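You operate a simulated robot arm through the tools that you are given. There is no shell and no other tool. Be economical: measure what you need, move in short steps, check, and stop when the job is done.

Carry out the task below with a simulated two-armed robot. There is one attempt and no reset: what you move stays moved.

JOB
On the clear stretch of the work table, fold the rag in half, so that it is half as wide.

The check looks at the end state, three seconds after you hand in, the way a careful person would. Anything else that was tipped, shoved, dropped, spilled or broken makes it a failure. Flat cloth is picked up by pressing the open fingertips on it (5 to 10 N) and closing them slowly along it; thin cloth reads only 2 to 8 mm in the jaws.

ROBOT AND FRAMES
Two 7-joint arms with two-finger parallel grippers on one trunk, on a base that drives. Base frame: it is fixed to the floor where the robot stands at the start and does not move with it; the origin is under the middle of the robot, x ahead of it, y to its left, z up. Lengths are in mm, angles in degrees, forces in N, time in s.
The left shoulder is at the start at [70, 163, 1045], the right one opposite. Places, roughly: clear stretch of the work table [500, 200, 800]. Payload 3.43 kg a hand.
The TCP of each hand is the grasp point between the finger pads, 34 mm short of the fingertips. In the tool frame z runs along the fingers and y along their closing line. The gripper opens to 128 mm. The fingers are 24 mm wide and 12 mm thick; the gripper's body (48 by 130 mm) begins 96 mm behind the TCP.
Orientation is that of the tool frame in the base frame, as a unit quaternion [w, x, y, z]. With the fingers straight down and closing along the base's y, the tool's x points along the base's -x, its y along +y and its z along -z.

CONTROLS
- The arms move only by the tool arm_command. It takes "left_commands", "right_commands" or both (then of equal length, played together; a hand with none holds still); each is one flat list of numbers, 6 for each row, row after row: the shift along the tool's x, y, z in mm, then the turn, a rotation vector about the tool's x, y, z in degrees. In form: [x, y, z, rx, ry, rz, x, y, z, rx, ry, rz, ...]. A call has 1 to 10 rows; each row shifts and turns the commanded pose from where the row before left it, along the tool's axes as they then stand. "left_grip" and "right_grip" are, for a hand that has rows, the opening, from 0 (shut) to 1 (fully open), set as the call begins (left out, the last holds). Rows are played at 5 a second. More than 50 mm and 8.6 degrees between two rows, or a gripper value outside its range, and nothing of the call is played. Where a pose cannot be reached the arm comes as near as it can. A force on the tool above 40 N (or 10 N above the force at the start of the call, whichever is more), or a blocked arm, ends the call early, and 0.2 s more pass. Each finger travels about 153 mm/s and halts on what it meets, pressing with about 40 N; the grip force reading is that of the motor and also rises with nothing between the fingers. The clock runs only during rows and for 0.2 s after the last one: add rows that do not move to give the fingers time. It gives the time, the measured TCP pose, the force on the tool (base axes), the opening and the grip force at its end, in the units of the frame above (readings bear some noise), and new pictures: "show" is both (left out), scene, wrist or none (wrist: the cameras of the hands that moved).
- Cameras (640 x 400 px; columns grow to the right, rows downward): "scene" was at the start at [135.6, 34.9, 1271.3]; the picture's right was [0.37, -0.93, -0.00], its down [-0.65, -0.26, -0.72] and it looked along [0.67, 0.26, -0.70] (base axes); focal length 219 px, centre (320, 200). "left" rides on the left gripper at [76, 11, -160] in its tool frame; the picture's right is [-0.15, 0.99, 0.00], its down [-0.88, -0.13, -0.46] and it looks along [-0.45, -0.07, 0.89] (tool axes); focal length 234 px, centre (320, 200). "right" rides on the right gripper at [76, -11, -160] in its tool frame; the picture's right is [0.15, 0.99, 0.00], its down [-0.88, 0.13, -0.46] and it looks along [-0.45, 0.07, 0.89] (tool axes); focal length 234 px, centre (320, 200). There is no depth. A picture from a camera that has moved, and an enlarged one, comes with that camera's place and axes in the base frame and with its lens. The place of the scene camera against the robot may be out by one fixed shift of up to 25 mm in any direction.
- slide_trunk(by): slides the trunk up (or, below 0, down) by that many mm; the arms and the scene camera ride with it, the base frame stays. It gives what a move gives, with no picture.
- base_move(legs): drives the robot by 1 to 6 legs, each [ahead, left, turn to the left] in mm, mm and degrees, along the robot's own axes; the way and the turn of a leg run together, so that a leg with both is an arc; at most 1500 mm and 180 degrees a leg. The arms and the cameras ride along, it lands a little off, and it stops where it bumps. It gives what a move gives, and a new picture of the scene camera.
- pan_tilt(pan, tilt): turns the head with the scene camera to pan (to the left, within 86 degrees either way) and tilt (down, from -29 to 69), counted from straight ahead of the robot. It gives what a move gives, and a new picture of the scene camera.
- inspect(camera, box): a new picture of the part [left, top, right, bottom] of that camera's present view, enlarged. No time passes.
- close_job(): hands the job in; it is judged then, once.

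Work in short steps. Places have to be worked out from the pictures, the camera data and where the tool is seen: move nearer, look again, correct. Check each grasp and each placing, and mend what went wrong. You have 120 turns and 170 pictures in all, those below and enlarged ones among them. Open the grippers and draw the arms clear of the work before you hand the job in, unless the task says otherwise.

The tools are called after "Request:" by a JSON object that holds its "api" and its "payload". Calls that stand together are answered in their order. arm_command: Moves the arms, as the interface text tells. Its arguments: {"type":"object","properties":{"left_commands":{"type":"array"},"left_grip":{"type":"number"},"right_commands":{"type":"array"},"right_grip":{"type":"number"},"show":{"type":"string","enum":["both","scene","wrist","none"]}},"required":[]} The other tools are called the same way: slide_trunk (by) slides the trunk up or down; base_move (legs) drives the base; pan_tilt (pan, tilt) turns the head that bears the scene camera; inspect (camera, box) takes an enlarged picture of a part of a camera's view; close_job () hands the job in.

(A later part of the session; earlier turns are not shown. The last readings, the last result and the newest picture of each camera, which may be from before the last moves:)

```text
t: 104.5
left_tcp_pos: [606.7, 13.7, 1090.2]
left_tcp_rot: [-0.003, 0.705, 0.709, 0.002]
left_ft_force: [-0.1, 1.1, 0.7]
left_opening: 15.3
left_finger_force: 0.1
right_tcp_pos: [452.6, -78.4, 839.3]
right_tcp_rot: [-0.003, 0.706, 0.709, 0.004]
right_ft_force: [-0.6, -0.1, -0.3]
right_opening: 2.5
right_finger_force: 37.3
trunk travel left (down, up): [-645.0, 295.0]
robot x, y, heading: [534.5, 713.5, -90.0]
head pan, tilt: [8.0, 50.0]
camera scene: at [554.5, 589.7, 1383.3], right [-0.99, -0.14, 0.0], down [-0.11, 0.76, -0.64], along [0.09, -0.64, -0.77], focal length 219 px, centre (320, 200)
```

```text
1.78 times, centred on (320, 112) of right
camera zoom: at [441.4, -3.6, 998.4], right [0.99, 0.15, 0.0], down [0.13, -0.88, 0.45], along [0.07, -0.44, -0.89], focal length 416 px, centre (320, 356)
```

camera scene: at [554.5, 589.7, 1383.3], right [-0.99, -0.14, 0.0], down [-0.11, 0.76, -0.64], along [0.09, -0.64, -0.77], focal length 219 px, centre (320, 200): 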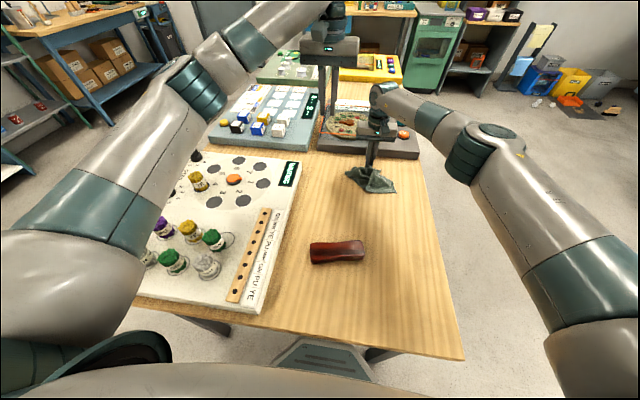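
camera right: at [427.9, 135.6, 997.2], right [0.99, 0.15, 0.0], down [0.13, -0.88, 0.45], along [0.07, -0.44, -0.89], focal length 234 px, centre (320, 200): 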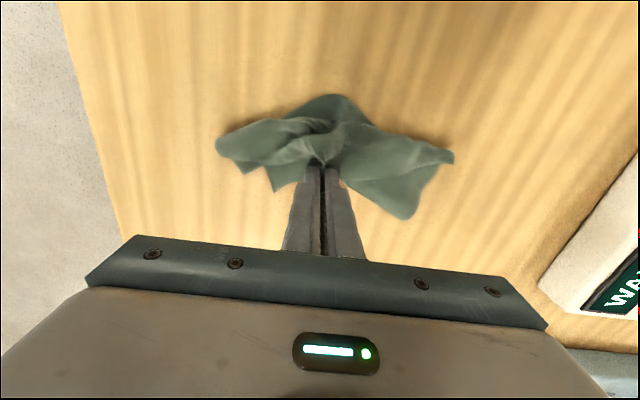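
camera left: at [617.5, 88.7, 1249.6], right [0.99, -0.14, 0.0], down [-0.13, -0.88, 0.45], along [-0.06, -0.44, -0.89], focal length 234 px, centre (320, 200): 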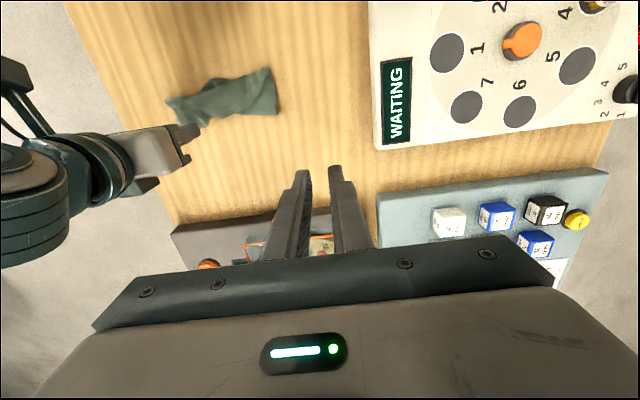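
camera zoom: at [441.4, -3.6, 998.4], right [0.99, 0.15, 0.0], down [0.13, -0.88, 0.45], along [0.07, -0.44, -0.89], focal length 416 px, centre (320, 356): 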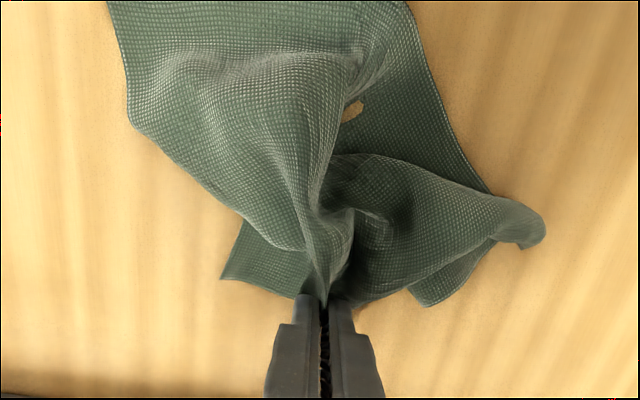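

Bottles all stand upright. The rag is mostly unfolded but gathered at the hand; I release, rise and look.

Request:
{"api": "arm_command", "payload": {"right_commands": [0, 0, 0, 0, 0, 0, 0, 0, 0, 0, 0, 0, 0, 0, -15, 0, 0, 0, -5, 0, -40, 0, 0, 0, -5, 0, -45, 0, 0, 0, 0, 0, -45, 0, 0, 0, 0, 0, 0, 0, 0, 0], "right_grip": 0.35, "show": "none"}}

Request:
{"api": "inspect", "payload": {"camera": "right", "box": [160, 0, 480, 200]}}

```text
t: 106.0
left_tcp_pos: [606.0, 13.5, 1089.2]
left_tcp_rot: [-0.003, 0.705, 0.709, 0.004]
left_ft_force: [-0.7, 1.5, -0.4]
left_opening: 15.5
left_finger_force: 0.1
right_tcp_pos: [450.7, -89.9, 983.4]
right_tcp_rot: [-0.004, 0.706, 0.708, 0.003]
right_ft_force: [0.6, -0.5, -0.3]
right_opening: 44.6
right_finger_force: 0.1
trunk travel left (down, up): [-645.0, 295.0]
robot x, y, heading: [534.3, 709.0, -90.0]
head pan, tilt: [8.0, 50.0]
```

```text
2.00 times, centred on (320, 100) of right
camera zoom: at [439.9, -15.8, 1142.4], right [0.99, 0.15, 0.0], down [0.13, -0.88, 0.45], along [0.07, -0.44, -0.89], focal length 468 px, centre (320, 400)
```

zoom: 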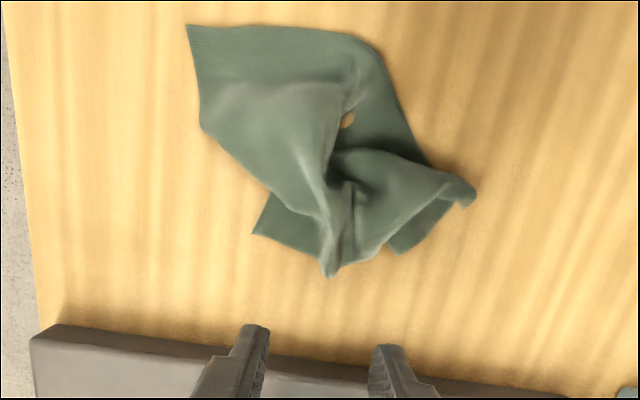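

All four corners can be made out: D≈[355,44], C≈[403,-63], B≈[504,-59], and A≈[543,-21] (curled), the middle merely gathered. I take D with the right hand and A with the left to stretch and re-lay the rag.

Request:
{"api": "arm_command", "payload": {"left_commands": [-6.3, -13, 42, 0, 0, 0, -6.3, -13, 42, 0, 0, 0, -6.3, -13, 42, 0, 0, 0, -6.3, -13, 42, 0, 0, 0, -6.3, -13, 42, 0, 0, 0, 0, 0, 0, 0, 0, 0], "right_commands": [27, -14, 23, 0, 0, 0, 27, -14, 24, 0, 0, 0, 27, -14, 24, 0, 0, 0, 27, -14, 24, 0, 0, 0, 27, -14, 24, 0, 0, 0, 0, 0, 0, 0, 0, 0], "left_grip": 0.3, "right_grip": 0.17, "show": "none"}}

Request:
{"api": "inspect", "payload": {"camera": "right", "box": [240, 100, 480, 250]}}

Request:
{"api": "inspect", "payload": {"camera": "left", "box": [160, 100, 400, 250]}}

```text
t: 107.5
left_tcp_pos: [540.6, -17.1, 879.4]
left_tcp_rot: [-0.003, 0.705, 0.709, 0.003]
left_ft_force: [0.0, -0.2, -0.1]
left_opening: 38.4
left_finger_force: 0.1
right_tcp_pos: [383.5, 46.3, 867.8]
right_tcp_rot: [-0.004, 0.705, 0.709, 0.002]
right_ft_force: [0.4, -0.4, 0.3]
right_opening: 21.9
right_finger_force: 0.1
trunk travel left (down, up): [-645.0, 295.0]
robot x, y, heading: [531.7, 710.4, -90.1]
head pan, tilt: [8.0, 50.0]
```

```text
2.67 times, centred on (360, 175) of right
camera zoom: at [372.1, 121.4, 1026.2], right [0.99, 0.15, 0.0], down [0.13, -0.88, 0.45], along [0.07, -0.44, -0.89], focal length 624 px, centre (213, 267)
```

zoom: 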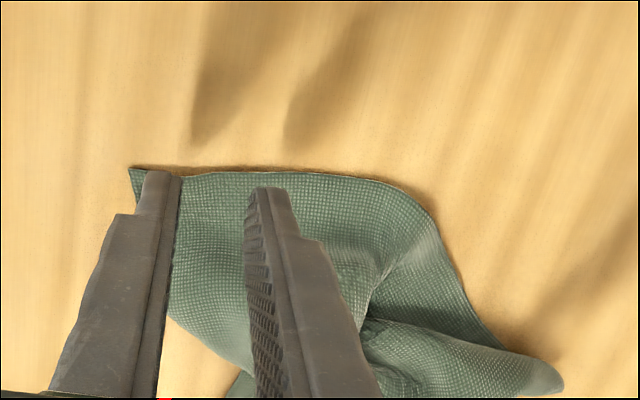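

```text
2.67 times, centred on (280, 175) of left
camera zoom: at [553.5, 57.2, 1039.1], right [0.99, -0.14, 0.0], down [-0.13, -0.88, 0.45], along [-0.07, -0.44, -0.89], focal length 624 px, centre (427, 267)
```

zoom: 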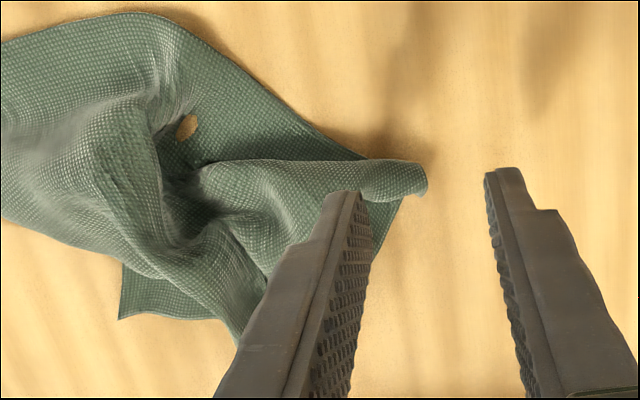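

Right: D lies flat under the fingers. Left: A is a small roll ending at x≈538. I lower both to a firm press.

Request:
{"api": "arm_command", "payload": {"left_commands": [-2, -8, 10, 0, 0, 0, -1, -6, 10, 0, 0, 0, 0, 0, 10, 0, 0, 0, 0, 0, 7, 0, 0, 0, 0, 0, 5, 0, 0, 0, 0, 0, 0, 0, 0, 0], "right_commands": [0, 0, 10, 0, 0, 0, 0, 0, 10, 0, 0, 0, 0, 0, 8, 0, 0, 0, 0, 0, 4, 0, 0, 0, 0, 0, 1.8, 0, 0, 0, 0, 0, 0, 0, 0, 0], "left_grip": 0.2, "right_grip": 0.16, "show": "none"}}

Request:
{"api": "inspect", "payload": {"camera": "left", "box": [240, 110, 400, 210]}}

```text
t: 108.8
left_tcp_pos: [527.5, -17.8, 838.7]
left_tcp_rot: [-0.002, 0.705, 0.709, 0.002]
left_ft_force: [0.2, -0.3, 0.8]
left_opening: 25.3
left_finger_force: 0.1
right_tcp_pos: [383.0, 45.7, 834.7]
right_tcp_rot: [-0.001, 0.706, 0.708, 0.001]
right_ft_force: [-1.9, -0.5, 20.8]
right_opening: 20.3
right_finger_force: 0.1
trunk travel left (down, up): [-645.0, 295.0]
robot x, y, heading: [529.6, 711.4, -90.1]
head pan, tilt: [8.0, 50.0]
```

```text
4.00 times, centred on (320, 160) of left
camera zoom: at [538.8, 56.6, 998.2], right [0.99, -0.14, 0.0], down [-0.13, -0.88, 0.45], along [-0.06, -0.45, -0.89], focal length 937 px, centre (320, 360)
```

zoom: 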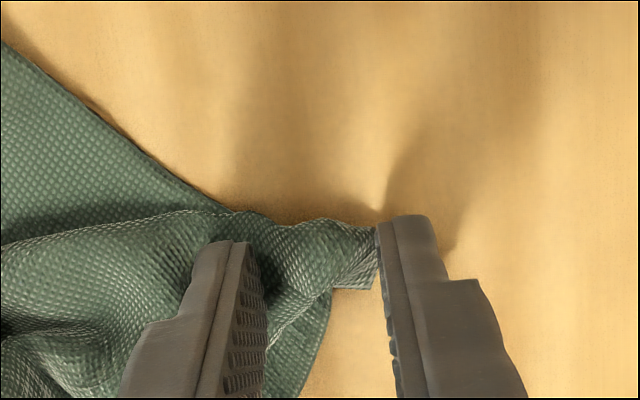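

Left tip is between the fingers; right presses too hard (21 N), I back it off and close both gradually.

Request:
{"api": "arm_command", "payload": {"left_commands": [0, 0, 1, 0, 0, 0, 0, 0, 0, 0, 0, 0], "right_commands": [0, 0, -2, 0, 0, 0, 0, 0, 0, 0, 0, 0], "left_grip": 0.13, "right_grip": 0.12, "show": "none"}}

Request:
{"api": "arm_command", "payload": {"left_commands": [0, 0, 0, 0, 0, 0, 0, 0, 0, 0, 0, 0], "right_commands": [0, 0, -0.6, 0, 0, 0, 0, 0, 0, 0, 0, 0], "left_grip": 0.08, "right_grip": 0.08, "show": "none"}}

Request:
{"api": "arm_command", "payload": {"left_commands": [0, 0, 0, 0, 0, 0, 0, 0, 0, 0, 0, 0], "right_commands": [0, 0, -0.4, 0, 0, 0, 0, 0, 0, 0, 0, 0], "left_grip": 0.04, "right_grip": 0.04, "show": "none"}}

Request:
{"api": "arm_command", "payload": {"left_commands": [0, 0, 0, 0, 0, 0, 0, 0, 0, 0, 0, 0], "right_commands": [0, 0, -0.4, 0, 0, 0, 0, 0, 0, 0, 0, 0], "left_grip": 0, "right_grip": 0, "show": "none"}}

```text
t: 109.5
left_tcp_pos: [529.0, -17.4, 837.4]
left_tcp_rot: [-0.002, 0.705, 0.709, 0.002]
left_ft_force: [0.8, 0.6, 6.6]
left_opening: 16.3
left_finger_force: 0.0
right_tcp_pos: [383.4, 46.6, 835.9]
right_tcp_rot: [-0.002, 0.706, 0.709, 0.003]
right_ft_force: [-0.1, -1.6, 12.1]
right_opening: 13.8
right_finger_force: 0.0
trunk travel left (down, up): [-645.0, 295.0]
robot x, y, heading: [532.4, 710.4, -89.9]
head pan, tilt: [8.0, 50.0]
```

```text
t: 110.0
left_tcp_pos: [528.0, -17.7, 836.8]
left_tcp_rot: [-0.002, 0.705, 0.709, 0.002]
left_ft_force: [0.4, 0.5, 9.3]
left_opening: 10.0
left_finger_force: 0.1
right_tcp_pos: [382.4, 47.6, 836.0]
right_tcp_rot: [-0.003, 0.706, 0.709, 0.003]
right_ft_force: [-0.8, 0.0, 6.2]
right_opening: 9.4
right_finger_force: 0.1
trunk travel left (down, up): [-645.0, 295.0]
robot x, y, heading: [536.0, 709.8, -89.5]
head pan, tilt: [8.0, 50.0]
```

```text
t: 110.7
left_tcp_pos: [526.7, -18.6, 837.5]
left_tcp_rot: [-0.002, 0.706, 0.708, 0.002]
left_ft_force: [-0.6, 1.5, 11.6]
left_opening: 5.8
left_finger_force: 0.9
right_tcp_pos: [382.2, 46.7, 835.8]
right_tcp_rot: [-0.003, 0.706, 0.708, 0.002]
right_ft_force: [0.0, 0.3, 1.7]
right_opening: 5.2
right_finger_force: 0.0
trunk travel left (down, up): [-645.0, 295.0]
robot x, y, heading: [533.9, 706.2, -89.8]
head pan, tilt: [8.0, 50.0]
```

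```text
t: 111.2
left_tcp_pos: [527.5, -17.5, 837.2]
left_tcp_rot: [-0.002, 0.705, 0.709, 0.002]
left_ft_force: [-1.1, 0.8, 14.6]
left_opening: 3.6
left_finger_force: 38.6
right_tcp_pos: [381.6, 47.3, 837.0]
right_tcp_rot: [-0.003, 0.706, 0.708, 0.003]
right_ft_force: [-0.8, -0.6, -0.7]
right_opening: 1.4
right_finger_force: 36.3
trunk travel left (down, up): [-645.0, 295.0]
robot x, y, heading: [532.5, 710.4, -89.8]
head pan, tilt: [8.0, 50.0]
```

Both hands hold (3.6 and 1.4 mm). I lift the rag up by the A–D edge so it hangs free, level and aligned at y≈-60.

Request:
{"api": "arm_command", "payload": {"left_commands": [-5, 0, -35, 0, 0, 0, -11, 0, -40, 0, 0, 0, -13, 0, -42, 0, 0, 0, -14, 1, -42, 0, 0, 0, 0, 0, 0, 0, 0, 0, 0, 0, 0, 0, 0, 0], "right_commands": [-25, 0, -35, 0, 0, 0, -27, 0, -40, 0, 0, 0, -27, -1, -42, 0, 0, 0, -27, -1, -42, 0, 0, 0, 0, 0, 0, 0, 0, 0, 0, 0, 0, 0, 0, 0], "show": "scene"}}

Request:
{"api": "inspect", "payload": {"camera": "scene", "box": [300, 80, 460, 180]}}

```text
t: 112.7
left_tcp_pos: [529.4, -63.6, 994.7]
left_tcp_rot: [-0.003, 0.705, 0.709, 0.002]
left_ft_force: [0.1, 0.5, -0.2]
left_opening: 2.3
left_finger_force: 36.6
right_tcp_pos: [380.4, -61.8, 995.3]
right_tcp_rot: [-0.003, 0.705, 0.709, 0.003]
right_ft_force: [0.4, 0.6, -0.7]
right_opening: 1.2
right_finger_force: 36.1
trunk travel left (down, up): [-645.0, 295.0]
robot x, y, heading: [532.9, 711.3, -89.7]
head pan, tilt: [8.0, 50.0]
camera scene: at [554.4, 589.9, 1383.4], right [-0.99, -0.14, 0.0], down [-0.11, 0.76, -0.64], along [0.09, -0.64, -0.77], focal length 219 px, centre (320, 200)
```

scene: 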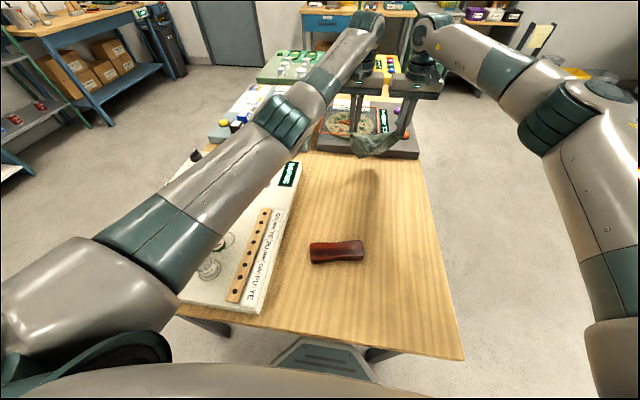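

```text
4.00 times, centred on (380, 130) of scene
camera zoom: at [554.4, 589.9, 1383.4], right [-0.99, -0.14, 0.0], down [-0.11, 0.76, -0.64], along [0.09, -0.64, -0.77], focal length 875 px, centre (80, 480)
```

zoom: 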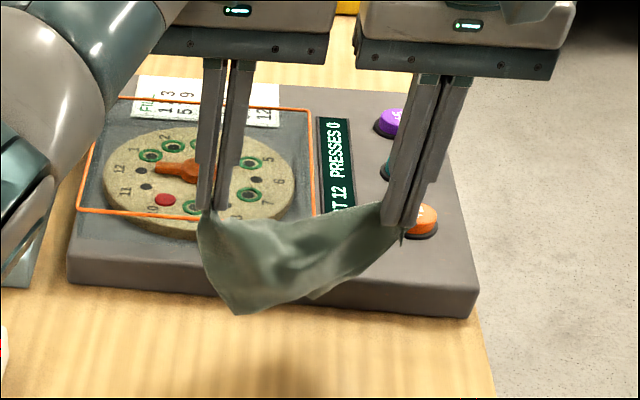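

The rag hangs unevenly; I spread the hands slowly to stretch the held edge, watching the forces.

Request:
{"api": "arm_command", "payload": {"left_commands": [0, 6, 0, 0, 0, 0, 0, 6, 0, 0, 0, 0, 0, 6, 0, 0, 0, 0, 0, 0, 0, 0, 0, 0], "right_commands": [0, -6, 0, 0, 0, 0, 0, -6, 0, 0, 0, 0, 0, -6, 0, 0, 0, 0, 0, 0, 0, 0, 0, 0], "show": "none"}}

Request:
{"api": "inspect", "payload": {"camera": "scene", "box": [300, 80, 460, 180]}}

Request:
{"api": "inspect", "payload": {"camera": "right", "box": [260, 100, 580, 300]}}

```text
t: 113.7
left_tcp_pos: [547.1, -63.1, 994.2]
left_tcp_rot: [-0.002, 0.705, 0.709, 0.003]
left_ft_force: [-0.2, 0.6, 0.9]
left_opening: 2.4
left_finger_force: 37.4
right_tcp_pos: [361.1, -62.3, 993.5]
right_tcp_rot: [-0.003, 0.705, 0.709, 0.003]
right_ft_force: [0.5, 0.2, 0.0]
right_opening: 0.9
right_finger_force: 36.7
trunk travel left (down, up): [-645.0, 295.0]
robot x, y, heading: [535.2, 713.2, -89.8]
head pan, tilt: [8.0, 50.0]
```

```text
4.00 times, centred on (380, 130) of scene
camera zoom: at [554.2, 589.7, 1383.3], right [-0.99, -0.14, 0.0], down [-0.11, 0.76, -0.64], along [0.09, -0.64, -0.77], focal length 875 px, centre (80, 480)
```

zoom: 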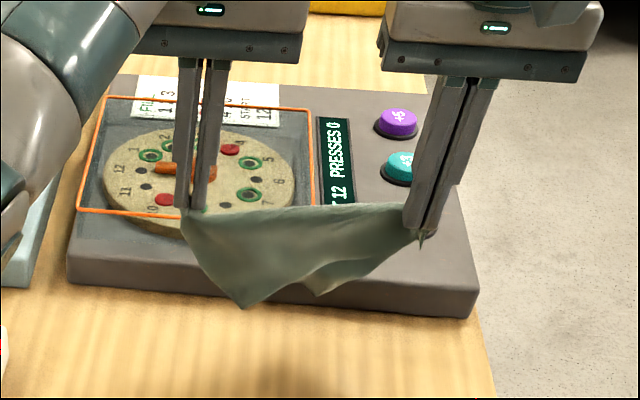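

```text
2.00 times, centred on (420, 200) of right
camera zoom: at [350.9, 13.1, 1153.1], right [0.99, 0.15, 0.0], down [0.13, -0.88, 0.45], along [0.07, -0.44, -0.89], focal length 468 px, centre (120, 200)
```

zoom: 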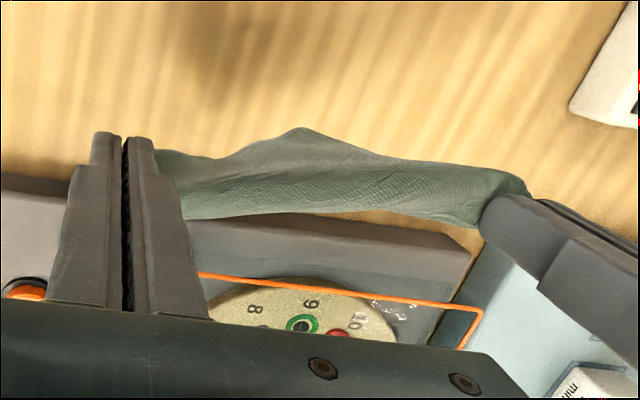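

The grips turn out to be diagonal corners (D and B), with A and C hanging together. I lay it down moving toward me, as a flat triangle with the tips pointing away, so that the upper tip can be picked and opened.

Request:
{"api": "arm_command", "payload": {"left_commands": [0, 0, 25, 0, 0, 0, 0, 0, 25, 0, 0, 0, 14, 0, 13, 0, 0, 0, 16, 0, 14, 0, 0, 0, 17, 0, 15, 0, 0, 0, 17, 0, 15, 0, 0, 0, 17, 0, 15, 0, 0, 0, 17, 0, 15, 0, 0, 0, 17, 0, 14, 0, 0, 0, 0, 0, 0, 0, 0, 0], "right_commands": [0, 0, 25, 0, 0, 0, 0, 0, 25, 0, 0, 0, 14, 0, 13, 0, 0, 0, 16, 0, 14, 0, 0, 0, 17, 0, 15, 0, 0, 0, 17, 0, 15, 0, 0, 0, 17, 0, 15, 0, 0, 0, 17, 0, 15, 0, 0, 0, 17, 0, 14, 0, 0, 0, 0, 0, 0, 0, 0, 0], "show": "none"}}

Request:
{"api": "arm_command", "payload": {"left_commands": [0, 0, 0, 0, 0, 0, 0, 0, 0, 0, 0, 0, 0, 0, -15, 0, 0, 0, 0, 15, -40, 0, 0, 0, 0, 20, -40, 0, 0, 0, 0, 20, -40, 0, 0, 0], "right_commands": [0, 0, 0, 0, 0, 0, 0, 0, 0, 0, 0, 0, 0, 0, -15, 0, 0, 0, -20, 0, -40, 0, 0, 0, -30, 0, -30, 0, 0, 0, -40, 0, -20, 0, 0, 0], "left_grip": 0.12, "right_grip": 0.12, "show": "wrist"}}

```text
t: 115.8
left_tcp_pos: [546.5, 53.0, 844.7]
left_tcp_rot: [-0.003, 0.705, 0.709, 0.002]
left_ft_force: [0.3, 0.2, 0.3]
left_opening: 2.1
left_finger_force: 37.0
right_tcp_pos: [361.1, 54.4, 844.7]
right_tcp_rot: [-0.003, 0.705, 0.709, 0.003]
right_ft_force: [0.3, -0.5, 0.4]
right_opening: 1.6
right_finger_force: 35.7
trunk travel left (down, up): [-645.0, 295.0]
robot x, y, heading: [532.0, 708.2, -89.8]
head pan, tilt: [8.0, 50.0]
```

```text
t: 117.2
left_tcp_pos: [603.9, 53.0, 979.7]
left_tcp_rot: [-0.004, 0.705, 0.709, 0.003]
left_ft_force: [0.8, -0.4, 0.0]
left_opening: 15.6
left_finger_force: 0.0
right_tcp_pos: [362.2, -36.4, 949.0]
right_tcp_rot: [-0.004, 0.706, 0.708, 0.003]
right_ft_force: [-0.4, 0.0, 0.3]
right_opening: 15.3
right_finger_force: 0.1
trunk travel left (down, up): [-645.0, 295.0]
robot x, y, heading: [536.4, 712.1, -89.7]
head pan, tilt: [8.0, 50.0]
camera right: at [351.4, 38.0, 1108.2], right [0.99, 0.15, 0.0], down [0.14, -0.88, 0.45], along [0.07, -0.44, -0.89], focal length 234 px, centre (320, 200)
camera left: at [613.9, 126.5, 1139.7], right [0.99, -0.14, 0.0], down [-0.13, -0.89, 0.45], along [-0.07, -0.44, -0.89], focal length 234 px, centre (320, 200)
```

right: 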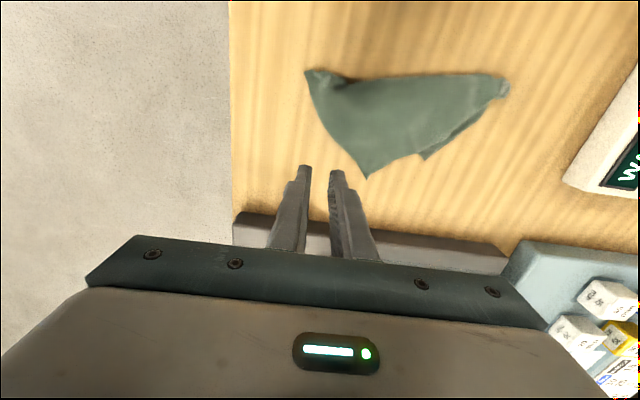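
left: 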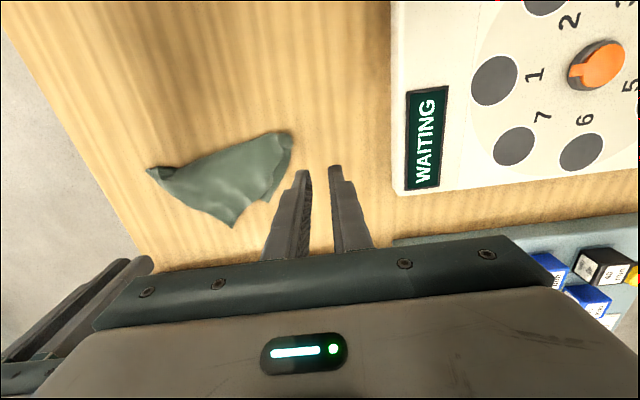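

A clean triangle: C≈[435,-69] is the tip of the upper layer, alone on the table, A≈[505,-30] below. I take C with the right hand about 20 mm inside the tip.

Request:
{"api": "arm_command", "payload": {"right_commands": [-3, 19, 20, 0, 0, 0, -3, 19, 20, 0, 0, 0, -3, 19, 20, 0, 0, 0, -3, 18, 20, 0, 0, 0, 0, 0, 12, 0, 0, 0, 0, 0, 12, 0, 0, 0, 0, 0, 7, 0, 0, 0, 0, 0, 3, 0, 0, 0, 0, 0, 0, 0, 0, 0], "right_grip": 0.15, "show": "none"}}

Request:
{"api": "inspect", "payload": {"camera": "right", "box": [240, 90, 400, 190]}}

```text
t: 119.2
left_tcp_pos: [601.8, 53.2, 981.5]
left_tcp_rot: [-0.003, 0.705, 0.709, 0.003]
left_ft_force: [-0.6, 0.0, -0.7]
left_opening: 15.2
left_finger_force: 0.1
right_tcp_pos: [437.7, -46.7, 835.4]
right_tcp_rot: [-0.002, 0.706, 0.708, 0.002]
right_ft_force: [-0.2, -2.0, 7.7]
right_opening: 19.2
right_finger_force: 0.0
trunk travel left (down, up): [-645.0, 295.0]
robot x, y, heading: [533.9, 708.3, -89.9]
head pan, tilt: [8.0, 50.0]
```

```text
4.00 times, centred on (320, 140) of right
camera zoom: at [426.2, 28.2, 994.2], right [0.99, 0.15, 0.0], down [0.13, -0.88, 0.45], along [0.07, -0.44, -0.89], focal length 937 px, centre (320, 440)
```

zoom: 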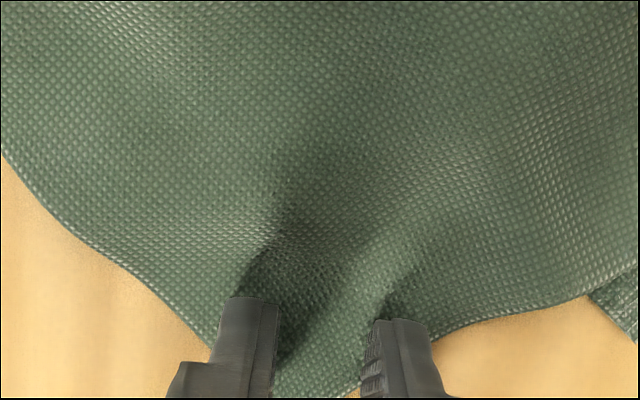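

Both fingers are on the C tip with 8 N. I press slightly more and close in steps, backing off.

Request:
{"api": "arm_command", "payload": {"right_commands": [0, 0, 0.7, 0, 0, 0, 0, 0, 0, 0, 0, 0], "right_grip": 0.115, "show": "none"}}

Request:
{"api": "arm_command", "payload": {"right_commands": [0, 0, -0.9, 0, 0, 0, 0, 0, 0, 0, 0, 0], "right_grip": 0.08, "show": "none"}}

Request:
{"api": "arm_command", "payload": {"right_commands": [0, 0, -0.6, 0, 0, 0, 0, 0, 0, 0, 0, 0], "right_grip": 0.04, "show": "none"}}

Request:
{"api": "arm_command", "payload": {"right_commands": [0, 0, -0.4, 0, 0, 0, 0, 0, 0, 0, 0, 0], "right_grip": 0, "show": "none"}}

```text
t: 119.8
left_tcp_pos: [600.5, 53.8, 981.0]
left_tcp_rot: [-0.003, 0.705, 0.709, 0.002]
left_ft_force: [-0.5, 0.2, 0.2]
left_opening: 15.2
left_finger_force: 0.1
right_tcp_pos: [438.6, -46.6, 835.8]
right_tcp_rot: [-0.003, 0.706, 0.708, 0.002]
right_ft_force: [1.3, -2.4, 14.9]
right_opening: 13.3
right_finger_force: 0.1
trunk travel left (down, up): [-645.0, 295.0]
robot x, y, heading: [536.2, 715.1, -89.7]
head pan, tilt: [8.0, 50.0]
```

```text
t: 120.5
left_tcp_pos: [602.0, 53.5, 981.6]
left_tcp_rot: [-0.003, 0.705, 0.709, 0.003]
left_ft_force: [0.8, 0.0, -0.5]
left_opening: 15.2
left_finger_force: 0.1
right_tcp_pos: [438.8, -46.0, 835.0]
right_tcp_rot: [-0.002, 0.705, 0.709, 0.003]
right_ft_force: [0.7, -0.7, 14.0]
right_opening: 8.6
right_finger_force: 0.1
trunk travel left (down, up): [-645.0, 295.0]
robot x, y, heading: [535.6, 711.5, -90.0]
head pan, tilt: [8.0, 50.0]
```

```text
t: 121.0
left_tcp_pos: [601.6, 53.0, 980.2]
left_tcp_rot: [-0.002, 0.705, 0.709, 0.002]
left_ft_force: [-0.2, 0.0, -0.2]
left_opening: 15.5
left_finger_force: 0.1
right_tcp_pos: [437.3, -46.4, 835.1]
right_tcp_rot: [-0.003, 0.706, 0.709, 0.003]
right_ft_force: [0.9, 1.1, 10.9]
right_opening: 3.1
right_finger_force: 0.0
trunk travel left (down, up): [-645.0, 295.0]
robot x, y, heading: [533.8, 713.3, -89.7]
head pan, tilt: [8.0, 50.0]
```

```text
t: 121.7
left_tcp_pos: [601.7, 54.3, 980.2]
left_tcp_rot: [-0.002, 0.705, 0.709, 0.002]
left_ft_force: [-0.6, -0.3, 0.9]
left_opening: 15.3
left_finger_force: 0.1
right_tcp_pos: [437.4, -45.6, 834.9]
right_tcp_rot: [-0.003, 0.706, 0.708, 0.003]
right_ft_force: [0.1, 0.9, 7.8]
right_opening: 0.0
right_finger_force: 32.6
trunk travel left (down, up): [-645.0, 295.0]
robot x, y, heading: [536.5, 709.7, -89.7]
head pan, tilt: [8.0, 50.0]
```

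Missed; the successes had the force near 1–2 N by 5 mm opening. I retry with stronger backing off.

Request:
{"api": "arm_command", "payload": {"right_commands": [0, 0, -6, 0, 0, 0, 3, -1, 0, 0, 0, 0, 0, 0, 5, 0, 0, 0, 0, 0, 2.2, 0, 0, 0, 0, 0, 0, 0, 0, 0], "right_grip": 0.16, "show": "none"}}

Request:
{"api": "arm_command", "payload": {"right_commands": [0, 0, -0.4, 0, 0, 0, 0, 0, 0, 0, 0, 0], "right_grip": 0.12, "show": "none"}}

Request:
{"api": "arm_command", "payload": {"right_commands": [0, 0, -1.2, 0, 0, 0, 0, 0, 0, 0, 0, 0], "right_grip": 0.08, "show": "none"}}

Request:
{"api": "arm_command", "payload": {"right_commands": [0, 0, -0.9, 0, 0, 0, 0, 0, 0, 0, 0, 0], "right_grip": 0.04, "show": "none"}}

Request:
{"api": "arm_command", "payload": {"right_commands": [0, 0, -0.4, 0, 0, 0, 0, 0, 0, 0, 0, 0], "right_grip": 0, "show": "none"}}

```text
t: 122.8
left_tcp_pos: [602.5, 53.3, 981.3]
left_tcp_rot: [-0.003, 0.705, 0.709, 0.003]
left_ft_force: [0.7, 0.1, -0.7]
left_opening: 15.6
left_finger_force: 0.1
right_tcp_pos: [436.3, -44.3, 835.8]
right_tcp_rot: [-0.003, 0.706, 0.708, 0.002]
right_ft_force: [-1.8, -1.9, 8.5]
right_opening: 20.5
right_finger_force: 0.0
trunk travel left (down, up): [-645.0, 295.0]
robot x, y, heading: [534.9, 712.3, -89.9]
head pan, tilt: [8.0, 50.0]
```

```text
t: 123.5
left_tcp_pos: [601.2, 53.6, 981.3]
left_tcp_rot: [-0.002, 0.705, 0.709, 0.003]
left_ft_force: [-0.9, 0.3, 1.0]
left_opening: 15.6
left_finger_force: 0.0
right_tcp_pos: [437.3, -42.5, 835.7]
right_tcp_rot: [-0.002, 0.705, 0.71, 0.002]
right_ft_force: [0.3, -0.2, 9.0]
right_opening: 14.3
right_finger_force: 0.1
trunk travel left (down, up): [-645.0, 295.0]
robot x, y, heading: [532.1, 711.7, -89.6]
head pan, tilt: [8.0, 50.0]
```

```text
t: 124.0
left_tcp_pos: [600.7, 52.3, 980.5]
left_tcp_rot: [-0.003, 0.705, 0.709, 0.002]
left_ft_force: [0.0, -0.4, 0.4]
left_opening: 15.5
left_finger_force: 0.2
right_tcp_pos: [436.2, -44.3, 836.6]
right_tcp_rot: [-0.004, 0.706, 0.708, 0.004]
right_ft_force: [0.3, 0.2, 5.9]
right_opening: 9.5
right_finger_force: 0.0
trunk travel left (down, up): [-645.0, 295.0]
robot x, y, heading: [535.3, 710.4, -89.8]
head pan, tilt: [8.0, 50.0]
```

```text
t: 124.7
left_tcp_pos: [601.2, 53.1, 980.4]
left_tcp_rot: [-0.003, 0.705, 0.709, 0.002]
left_ft_force: [-0.2, 0.0, -0.1]
left_opening: 15.3
left_finger_force: 0.0
right_tcp_pos: [436.1, -44.1, 837.0]
right_tcp_rot: [-0.003, 0.706, 0.708, 0.003]
right_ft_force: [0.0, 0.2, 0.5]
right_opening: 5.1
right_finger_force: 0.1
trunk travel left (down, up): [-645.0, 295.0]
robot x, y, heading: [531.8, 708.4, -89.6]
head pan, tilt: [8.0, 50.0]
```

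```text
t: 125.2
left_tcp_pos: [602.5, 52.3, 979.9]
left_tcp_rot: [-0.003, 0.705, 0.709, 0.003]
left_ft_force: [-0.3, 0.0, -0.1]
left_opening: 15.4
left_finger_force: 0.0
right_tcp_pos: [436.2, -45.1, 836.4]
right_tcp_rot: [-0.002, 0.706, 0.709, 0.003]
right_ft_force: [-0.7, -0.2, 0.0]
right_opening: 0.0
right_finger_force: 33.3
trunk travel left (down, up): [-645.0, 295.0]
robot x, y, heading: [532.8, 713.0, -89.6]
head pan, tilt: [8.0, 50.0]
```

Missed again. I go deeper (where the cloth is wider) with a wider opening and firmer start.

Request:
{"api": "arm_command", "payload": {"right_commands": [0, 0, -6, 0, 0, 0, 9, 1, 0, 0, 0, 0, 0, 0, 5, 0, 0, 0, 0, 0, 4, 0, 0, 0, 0, 0, 0, 0, 0, 0], "right_grip": 0.22, "show": "none"}}

Request:
{"api": "arm_command", "payload": {"right_commands": [0, 0, 0, 0, 0, 0, 0, 0, 0, 0, 0, 0], "right_grip": 0.14, "show": "none"}}

Request:
{"api": "inspect", "payload": {"camera": "right", "box": [240, 100, 400, 200]}}

```text
t: 126.5
left_tcp_pos: [601.4, 54.2, 981.4]
left_tcp_rot: [-0.002, 0.705, 0.709, 0.002]
left_ft_force: [0.3, -0.2, 1.1]
left_opening: 15.6
left_finger_force: 0.0
right_tcp_pos: [437.0, -34.7, 833.8]
right_tcp_rot: [-0.002, 0.706, 0.709, 0.002]
right_ft_force: [-1.4, -1.6, 8.9]
right_opening: 27.9
right_finger_force: 0.1
trunk travel left (down, up): [-645.0, 295.0]
robot x, y, heading: [535.1, 711.5, -89.8]
head pan, tilt: [8.0, 50.0]
```

```text
t: 127.0
left_tcp_pos: [602.2, 52.7, 981.3]
left_tcp_rot: [-0.003, 0.705, 0.709, 0.003]
left_ft_force: [0.6, 0.0, 0.3]
left_opening: 15.4
left_finger_force: 0.1
right_tcp_pos: [438.2, -35.1, 835.2]
right_tcp_rot: [-0.003, 0.705, 0.709, 0.002]
right_ft_force: [-0.6, -2.1, 11.8]
right_opening: 17.0
right_finger_force: 0.0
trunk travel left (down, up): [-645.0, 295.0]
robot x, y, heading: [532.3, 712.8, -89.7]
head pan, tilt: [8.0, 50.0]
```

```text
4.00 times, centred on (320, 150) of right
camera zoom: at [426.5, 40.8, 994.2], right [0.99, 0.15, 0.0], down [0.13, -0.88, 0.45], along [0.07, -0.44, -0.89], focal length 937 px, centre (320, 400)
```

zoom: 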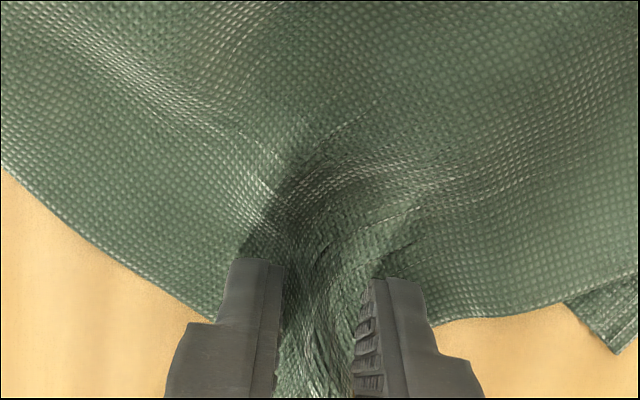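

A clear buckle is forming. I keep closing with gradual relief.

Request:
{"api": "arm_command", "payload": {"right_commands": [0, 0, -0.5, 0, 0, 0, 0, 0, 0, 0, 0, 0], "right_grip": 0.105, "show": "none"}}

Request:
{"api": "arm_command", "payload": {"right_commands": [0, 0, -0.5, 0, 0, 0, 0, 0, 0, 0, 0, 0], "right_grip": 0.07, "show": "none"}}

Request:
{"api": "arm_command", "payload": {"right_commands": [0, 0, -0.5, 0, 0, 0, 0, 0, 0, 0, 0, 0], "right_grip": 0.035, "show": "none"}}

Request:
{"api": "arm_command", "payload": {"right_commands": [0, 0, -0.4, 0, 0, 0, 0, 0, 0, 0, 0, 0], "right_grip": 0, "show": "none"}}

Request:
{"api": "inspect", "payload": {"camera": "right", "box": [240, 100, 400, 200]}}

```text
t: 127.7
left_tcp_pos: [601.5, 52.3, 980.8]
left_tcp_rot: [-0.002, 0.705, 0.709, 0.003]
left_ft_force: [1.0, 0.7, 0.1]
left_opening: 15.6
left_finger_force: 0.1
right_tcp_pos: [437.7, -33.9, 835.3]
right_tcp_rot: [-0.002, 0.705, 0.709, 0.003]
right_ft_force: [1.2, -0.1, 11.0]
right_opening: 12.5
right_finger_force: 0.0
trunk travel left (down, up): [-645.0, 295.0]
robot x, y, heading: [531.6, 712.0, -89.8]
head pan, tilt: [8.0, 50.0]
```

```text
t: 128.2
left_tcp_pos: [601.0, 53.5, 981.7]
left_tcp_rot: [-0.003, 0.705, 0.709, 0.003]
left_ft_force: [0.9, -0.3, 0.3]
left_opening: 15.5
left_finger_force: 0.1
right_tcp_pos: [437.3, -33.6, 835.3]
right_tcp_rot: [-0.003, 0.706, 0.708, 0.003]
right_ft_force: [0.7, 0.2, 10.3]
right_opening: 8.0
right_finger_force: 0.1
trunk travel left (down, up): [-645.0, 295.0]
robot x, y, heading: [535.4, 709.4, -90.0]
head pan, tilt: [8.0, 50.0]
```

```text
t: 128.8
left_tcp_pos: [600.9, 53.2, 980.6]
left_tcp_rot: [-0.002, 0.705, 0.709, 0.003]
left_ft_force: [0.2, 0.2, 0.1]
left_opening: 15.4
left_finger_force: 0.0
right_tcp_pos: [437.8, -33.7, 836.4]
right_tcp_rot: [-0.002, 0.706, 0.708, 0.003]
right_ft_force: [0.0, 0.3, 5.7]
right_opening: 4.6
right_finger_force: 0.1
trunk travel left (down, up): [-645.0, 295.0]
robot x, y, heading: [534.3, 709.2, -89.9]
head pan, tilt: [8.0, 50.0]
```

```text
t: 129.4
left_tcp_pos: [602.7, 52.3, 979.4]
left_tcp_rot: [-0.002, 0.705, 0.709, 0.003]
left_ft_force: [0.5, 0.2, 0.1]
left_opening: 15.3
left_finger_force: 0.2
right_tcp_pos: [436.6, -35.1, 835.8]
right_tcp_rot: [-0.003, 0.706, 0.709, 0.003]
right_ft_force: [-0.5, 1.1, 3.0]
right_opening: 2.1
right_finger_force: 37.1
trunk travel left (down, up): [-645.0, 295.0]
robot x, y, heading: [533.5, 712.8, -90.0]
head pan, tilt: [8.0, 50.0]
```

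```text
4.00 times, centred on (320, 150) of right
camera zoom: at [425.9, 40.2, 994.7], right [0.99, 0.15, 0.0], down [0.13, -0.88, 0.45], along [0.07, -0.44, -0.89], focal length 937 px, centre (320, 400)
```

zoom: 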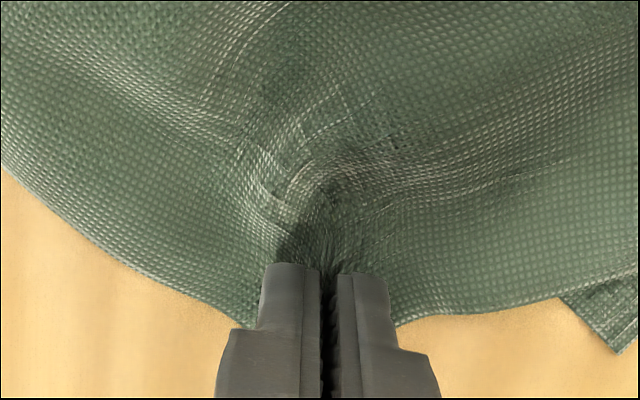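

Held (2.1 mm). I carry C over the diagonal toward me in a wide arc and lay it open.

Request:
{"api": "arm_command", "payload": {"right_commands": [4.4, 0, -26, 0, 0, 0, 12.8, -2, -24, 0, 0, 0, 19.9, -2, -19, 0, 0, 0, 25.1, -2, -12, 0, 0, 0, 27.8, -2, -4, 0, 0, 0, 27.8, -2, 4, 0, 0, 0, 25.1, -2, 12, 0, 0, 0, 19.9, -2, 19, 0, 0, 0, 14, -2, 24, 0, 0, 0, 8, -1, 21, 0, 0, 0], "show": "wrist"}}

Request:
{"api": "inspect", "payload": {"camera": "left", "box": [80, 40, 400, 240]}}

```text
t: 131.7
left_tcp_pos: [601.8, 52.3, 980.5]
left_tcp_rot: [-0.002, 0.705, 0.709, 0.002]
left_ft_force: [-0.7, -0.3, 0.4]
left_opening: 15.5
left_finger_force: 0.1
right_tcp_pos: [419.9, 148.8, 841.2]
right_tcp_rot: [-0.003, 0.706, 0.709, 0.003]
right_ft_force: [-0.6, -0.6, -1.1]
right_opening: 1.8
right_finger_force: 36.8
trunk travel left (down, up): [-645.0, 295.0]
robot x, y, heading: [534.5, 711.7, -90.0]
head pan, tilt: [8.0, 50.0]
camera right: at [408.2, 224.7, 1000.7], right [0.99, 0.15, 0.0], down [0.13, -0.88, 0.45], along [0.07, -0.44, -0.89], focal length 234 px, centre (320, 200)
```

right: 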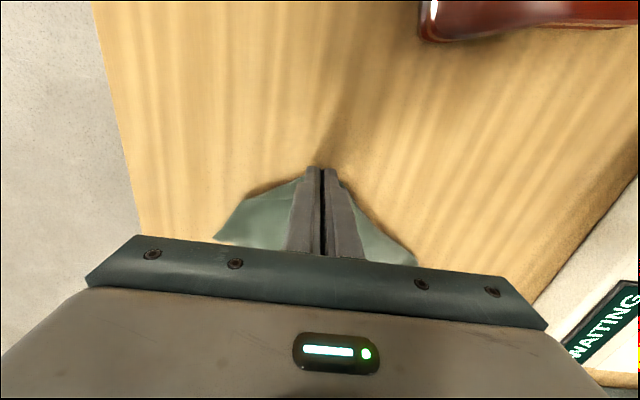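

```text
2.00 times, centred on (240, 140) of left
camera zoom: at [612.0, 126.4, 1140.0], right [0.99, -0.14, 0.0], down [-0.13, -0.88, 0.45], along [-0.06, -0.44, -0.89], focal length 468 px, centre (480, 320)
```

zoom: 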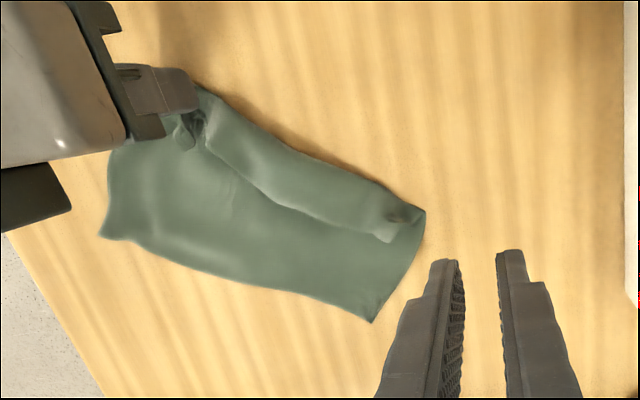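

Very good: the rag is nearly flat, with edge C–B already turned over toward D≈[320,67]–A≈[502,-30], i.e. the half fold is begun with the right orientation. I carry C low across to D.

Request:
{"api": "arm_command", "payload": {"right_commands": [0, 0, -12, 0, 0, 0, -10, -16, -4, 0, 0, 0, -10, -16, 0, 0, 0, 0, -10, -16, 0, 0, 0, 0, -10, -16, 0, 0, 0, 0, -9, -16, 4, 0, 0, 0, -9, -14, 8, 0, 0, 0, 0, 0, 5, 0, 0, 0, 0, 0, 0, 0, 0, 0], "show": "none"}}

Request:
{"api": "inspect", "payload": {"camera": "left", "box": [80, 40, 400, 240]}}

```text
t: 133.7
left_tcp_pos: [601.5, 52.7, 981.1]
left_tcp_rot: [-0.003, 0.705, 0.709, 0.003]
left_ft_force: [-0.4, -0.3, -0.1]
left_opening: 15.2
left_finger_force: 0.1
right_tcp_pos: [325.5, 90.3, 842.4]
right_tcp_rot: [-0.003, 0.706, 0.708, 0.004]
right_ft_force: [-0.3, 0.4, 1.9]
right_opening: 2.0
right_finger_force: 37.0
trunk travel left (down, up): [-645.0, 295.0]
robot x, y, heading: [535.2, 711.9, -89.8]
head pan, tilt: [8.0, 50.0]
```

```text
2.00 times, centred on (240, 140) of left
camera zoom: at [612.0, 126.6, 1140.1], right [0.99, -0.14, 0.0], down [-0.13, -0.88, 0.45], along [-0.06, -0.44, -0.89], focal length 468 px, centre (480, 320)
```

zoom: 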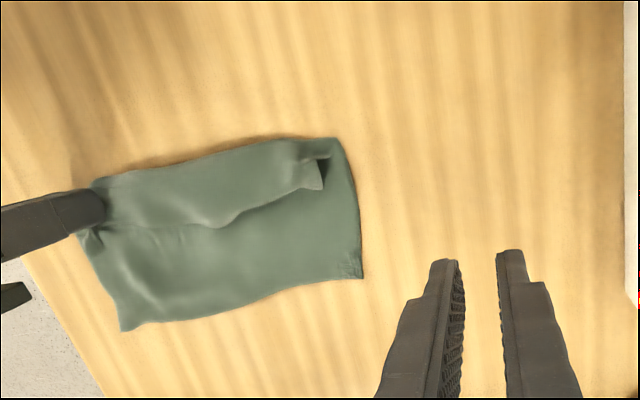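

The rag slid and turned, now nicely aligned: D≈[299,-6], A≈[505,11], turned-over edge ~30 mm wide. I lift C more this time and carry it straight across to D.

Request:
{"api": "arm_command", "payload": {"right_commands": [-3, 0, -15, 0, 0, 0, -8, -2, -15, 0, 0, 0, -10, -3, -8, 0, 0, 0, -12, -3, 0, 0, 0, 0, -12, -3, 4, 0, 0, 0, -11, -3, 10, 0, 0, 0, -9, -2, 12, 0, 0, 0, -5, -1, 11, 0, 0, 0, 0, 0, 3, 0, 0, 0], "show": "none"}}

Request:
{"api": "inspect", "payload": {"camera": "left", "box": [80, 40, 400, 240]}}

```text
t: 135.7
left_tcp_pos: [601.2, 52.6, 980.5]
left_tcp_rot: [-0.003, 0.706, 0.709, 0.002]
left_ft_force: [-0.3, 0.8, -0.2]
left_opening: 15.5
left_finger_force: 0.0
right_tcp_pos: [309.9, 21.0, 838.8]
right_tcp_rot: [-0.004, 0.705, 0.709, 0.003]
right_ft_force: [0.3, -0.7, 0.2]
right_opening: 1.9
right_finger_force: 36.8
trunk travel left (down, up): [-645.0, 295.0]
robot x, y, heading: [537.2, 709.7, -89.8]
head pan, tilt: [8.0, 50.0]
```

```text
2.00 times, centred on (240, 140) of left
camera zoom: at [612.1, 126.6, 1140.1], right [0.99, -0.14, 0.0], down [-0.13, -0.88, 0.45], along [-0.06, -0.44, -0.89], focal length 468 px, centre (480, 320)
```

zoom: 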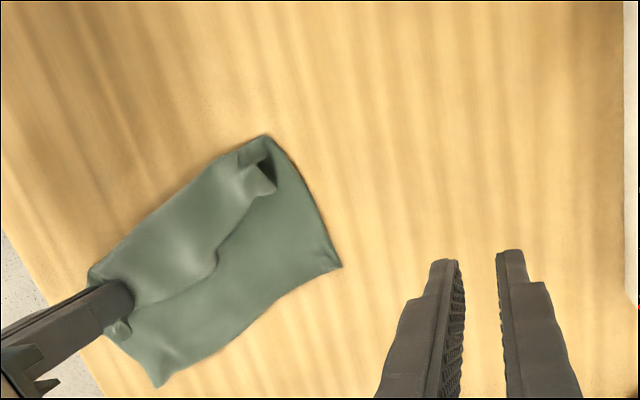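

The bottom layer slides along with C: it must be pinned. I'll press it with the left hand, turned 85° so that it fits beside the right one. First the turn.

Request:
{"api": "arm_command", "payload": {"left_commands": [0, 0, 0, 0, 0, 8.5, 0, 0, 0, 0, 0, 8.5, 0, 0, 0, 0, 0, 8.5, 0, 0, 0, 0, 0, 8.5, 0, 0, 0, 0, 0, 8.5, 0, 0, 0, 0, 0, 8.5, 0, 0, 0, 0, 0, 8.5, 0, 0, 0, 0, 0, 8.5, 0, 0, 0, 0, 0, 8.5, 0, 0, 0, 0, 0, 8.5], "left_grip": 0, "show": "none"}}

Request:
{"api": "arm_command", "payload": {"left_commands": [-36, 11.6, 22, 0, 0, 0, -36, 11.6, 22, 0, 0, 0, -36, 11.6, 22, 0, 0, 0, -36, 11.6, 22, 0, 0, 0, -36, 11.6, 22, 0, 0, 0, 0, 0, 0, 0, 0, 0], "show": "both"}}

```text
t: 137.8
left_tcp_pos: [600.6, 52.0, 979.4]
left_tcp_rot: [-0.004, 0.999, 0.044, 0.0]
left_ft_force: [-0.1, 0.1, -0.8]
left_opening: 0.0
left_finger_force: 32.4
right_tcp_pos: [308.8, 21.0, 838.4]
right_tcp_rot: [-0.003, 0.706, 0.708, 0.003]
right_ft_force: [0.8, -0.3, 0.1]
right_opening: 2.2
right_finger_force: 37.1
trunk travel left (down, up): [-645.0, 295.0]
robot x, y, heading: [535.3, 712.4, -89.9]
head pan, tilt: [8.0, 50.0]
```

```text
t: 139.2
left_tcp_pos: [429.3, -21.8, 867.0]
left_tcp_rot: [-0.003, 0.999, 0.046, 0.0]
left_ft_force: [0.8, -0.1, 0.2]
left_opening: 0.0
left_finger_force: 32.6
right_tcp_pos: [311.1, 20.4, 838.7]
right_tcp_rot: [-0.004, 0.706, 0.709, 0.002]
right_ft_force: [0.5, -0.2, -0.4]
right_opening: 1.6
right_finger_force: 36.8
trunk travel left (down, up): [-645.0, 295.0]
robot x, y, heading: [535.1, 711.0, -89.9]
head pan, tilt: [8.0, 50.0]
camera scene: at [555.8, 589.6, 1383.3], right [-0.99, -0.14, 0.0], down [-0.11, 0.76, -0.64], along [0.09, -0.64, -0.77], focal length 219 px, centre (320, 200)
camera left: at [505.8, -27.4, 1026.4], right [-0.05, -1.0, -0.01], down [-0.89, 0.05, 0.46], along [-0.46, 0.03, -0.89], focal length 234 px, centre (320, 200)
```

scene: 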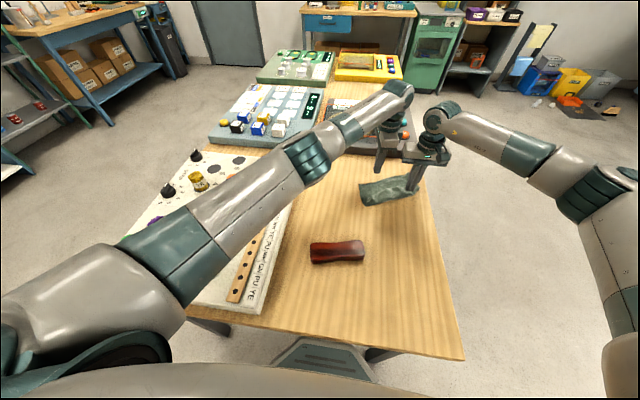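
left: 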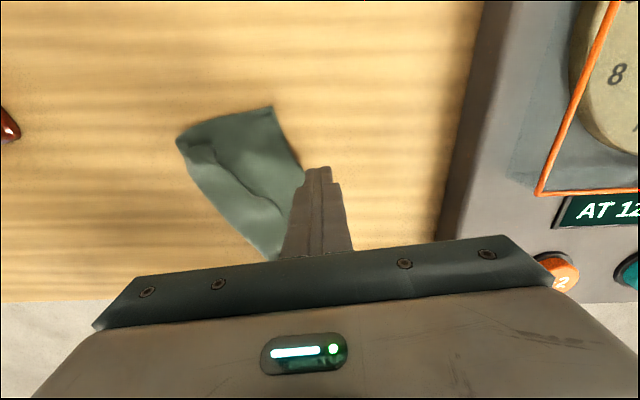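

I place the left fingertips on the bottom layer just inside edge D–A at about [423,3] and press.

Request:
{"api": "arm_command", "payload": {"left_commands": [-6, -13, 0, 0, 0, 0, 0, -12, 0, 0, 0, 0, 0, 0, 12, 0, 0, 0, 0, 0, 12, 0, 0, 0, 0, 0, 6, 0, 0, 0, 0, 0, 3.5, 0, 0, 0, 0, 0, 0, 0, 0, 0], "show": "wrist"}}

```text
t: 140.8
left_tcp_pos: [420.6, 2.1, 835.8]
left_tcp_rot: [-0.003, 0.999, 0.046, 0.001]
left_ft_force: [12.2, -1.2, 10.0]
left_opening: 0.1
left_finger_force: 32.7
right_tcp_pos: [307.3, 21.0, 837.1]
right_tcp_rot: [-0.004, 0.706, 0.709, 0.003]
right_ft_force: [-12.6, 0.6, -7.2]
right_opening: 1.9
right_finger_force: 37.0
trunk travel left (down, up): [-645.0, 295.0]
robot x, y, heading: [533.4, 711.5, -90.0]
head pan, tilt: [8.0, 50.0]
camera left: at [496.1, -2.7, 994.8], right [-0.05, -1.0, -0.01], down [-0.89, 0.04, 0.46], along [-0.45, 0.03, -0.89], focal length 234 px, centre (320, 200)
```

left: 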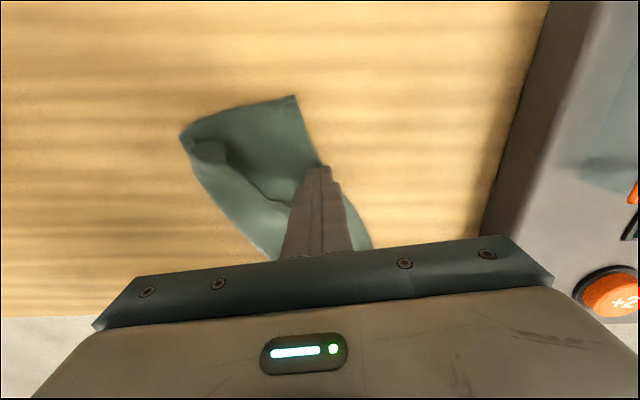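

Hands touch (12 N sideways), so I shift the left pinning point 14 mm in +x.

Request:
{"api": "arm_command", "payload": {"left_commands": [0, 0, -6, 0, 0, 0, 14, -6, 0, 0, 0, 0, 0, 0, 6, 0, 0, 0, 0, 0, 0.5, 0, 0, 0, 0, 0, 0, 0, 0, 0], "show": "wrist"}}

Request:
{"api": "inspect", "payload": {"camera": "left", "box": [160, 80, 400, 230]}}

```text
t: 142.1
left_tcp_pos: [431.9, 11.5, 836.2]
left_tcp_rot: [-0.003, 0.999, 0.046, 0.001]
left_ft_force: [0.4, -0.7, 5.0]
left_opening: 0.0
left_finger_force: 32.5
right_tcp_pos: [308.0, 22.6, 838.0]
right_tcp_rot: [-0.003, 0.705, 0.709, 0.003]
right_ft_force: [0.1, 0.4, -0.2]
right_opening: 1.8
right_finger_force: 36.2
trunk travel left (down, up): [-645.0, 295.0]
robot x, y, heading: [536.8, 716.1, -89.9]
head pan, tilt: [8.0, 50.0]
camera left: at [508.1, 5.5, 994.6], right [-0.06, -1.0, -0.01], down [-0.89, 0.05, 0.46], along [-0.46, 0.03, -0.89], focal length 234 px, centre (320, 200)
```

left: 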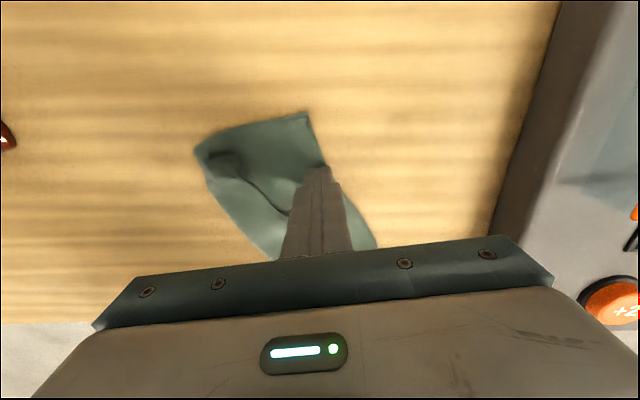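

```text
2.67 times, centred on (280, 155) of left
camera zoom: at [508.1, 5.5, 994.6], right [-0.06, -1.0, -0.01], down [-0.89, 0.05, 0.46], along [-0.46, 0.03, -0.89], focal length 624 px, centre (427, 320)
```

zoom: 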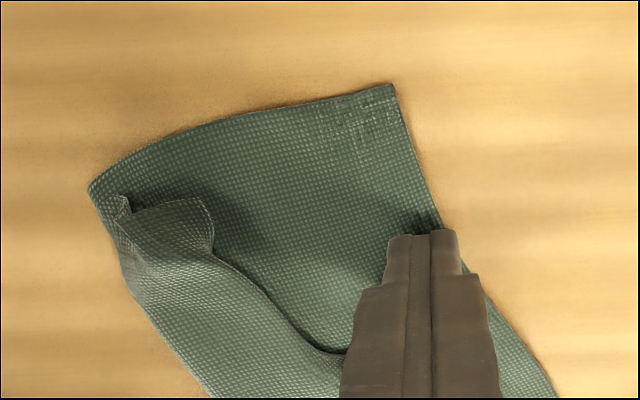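

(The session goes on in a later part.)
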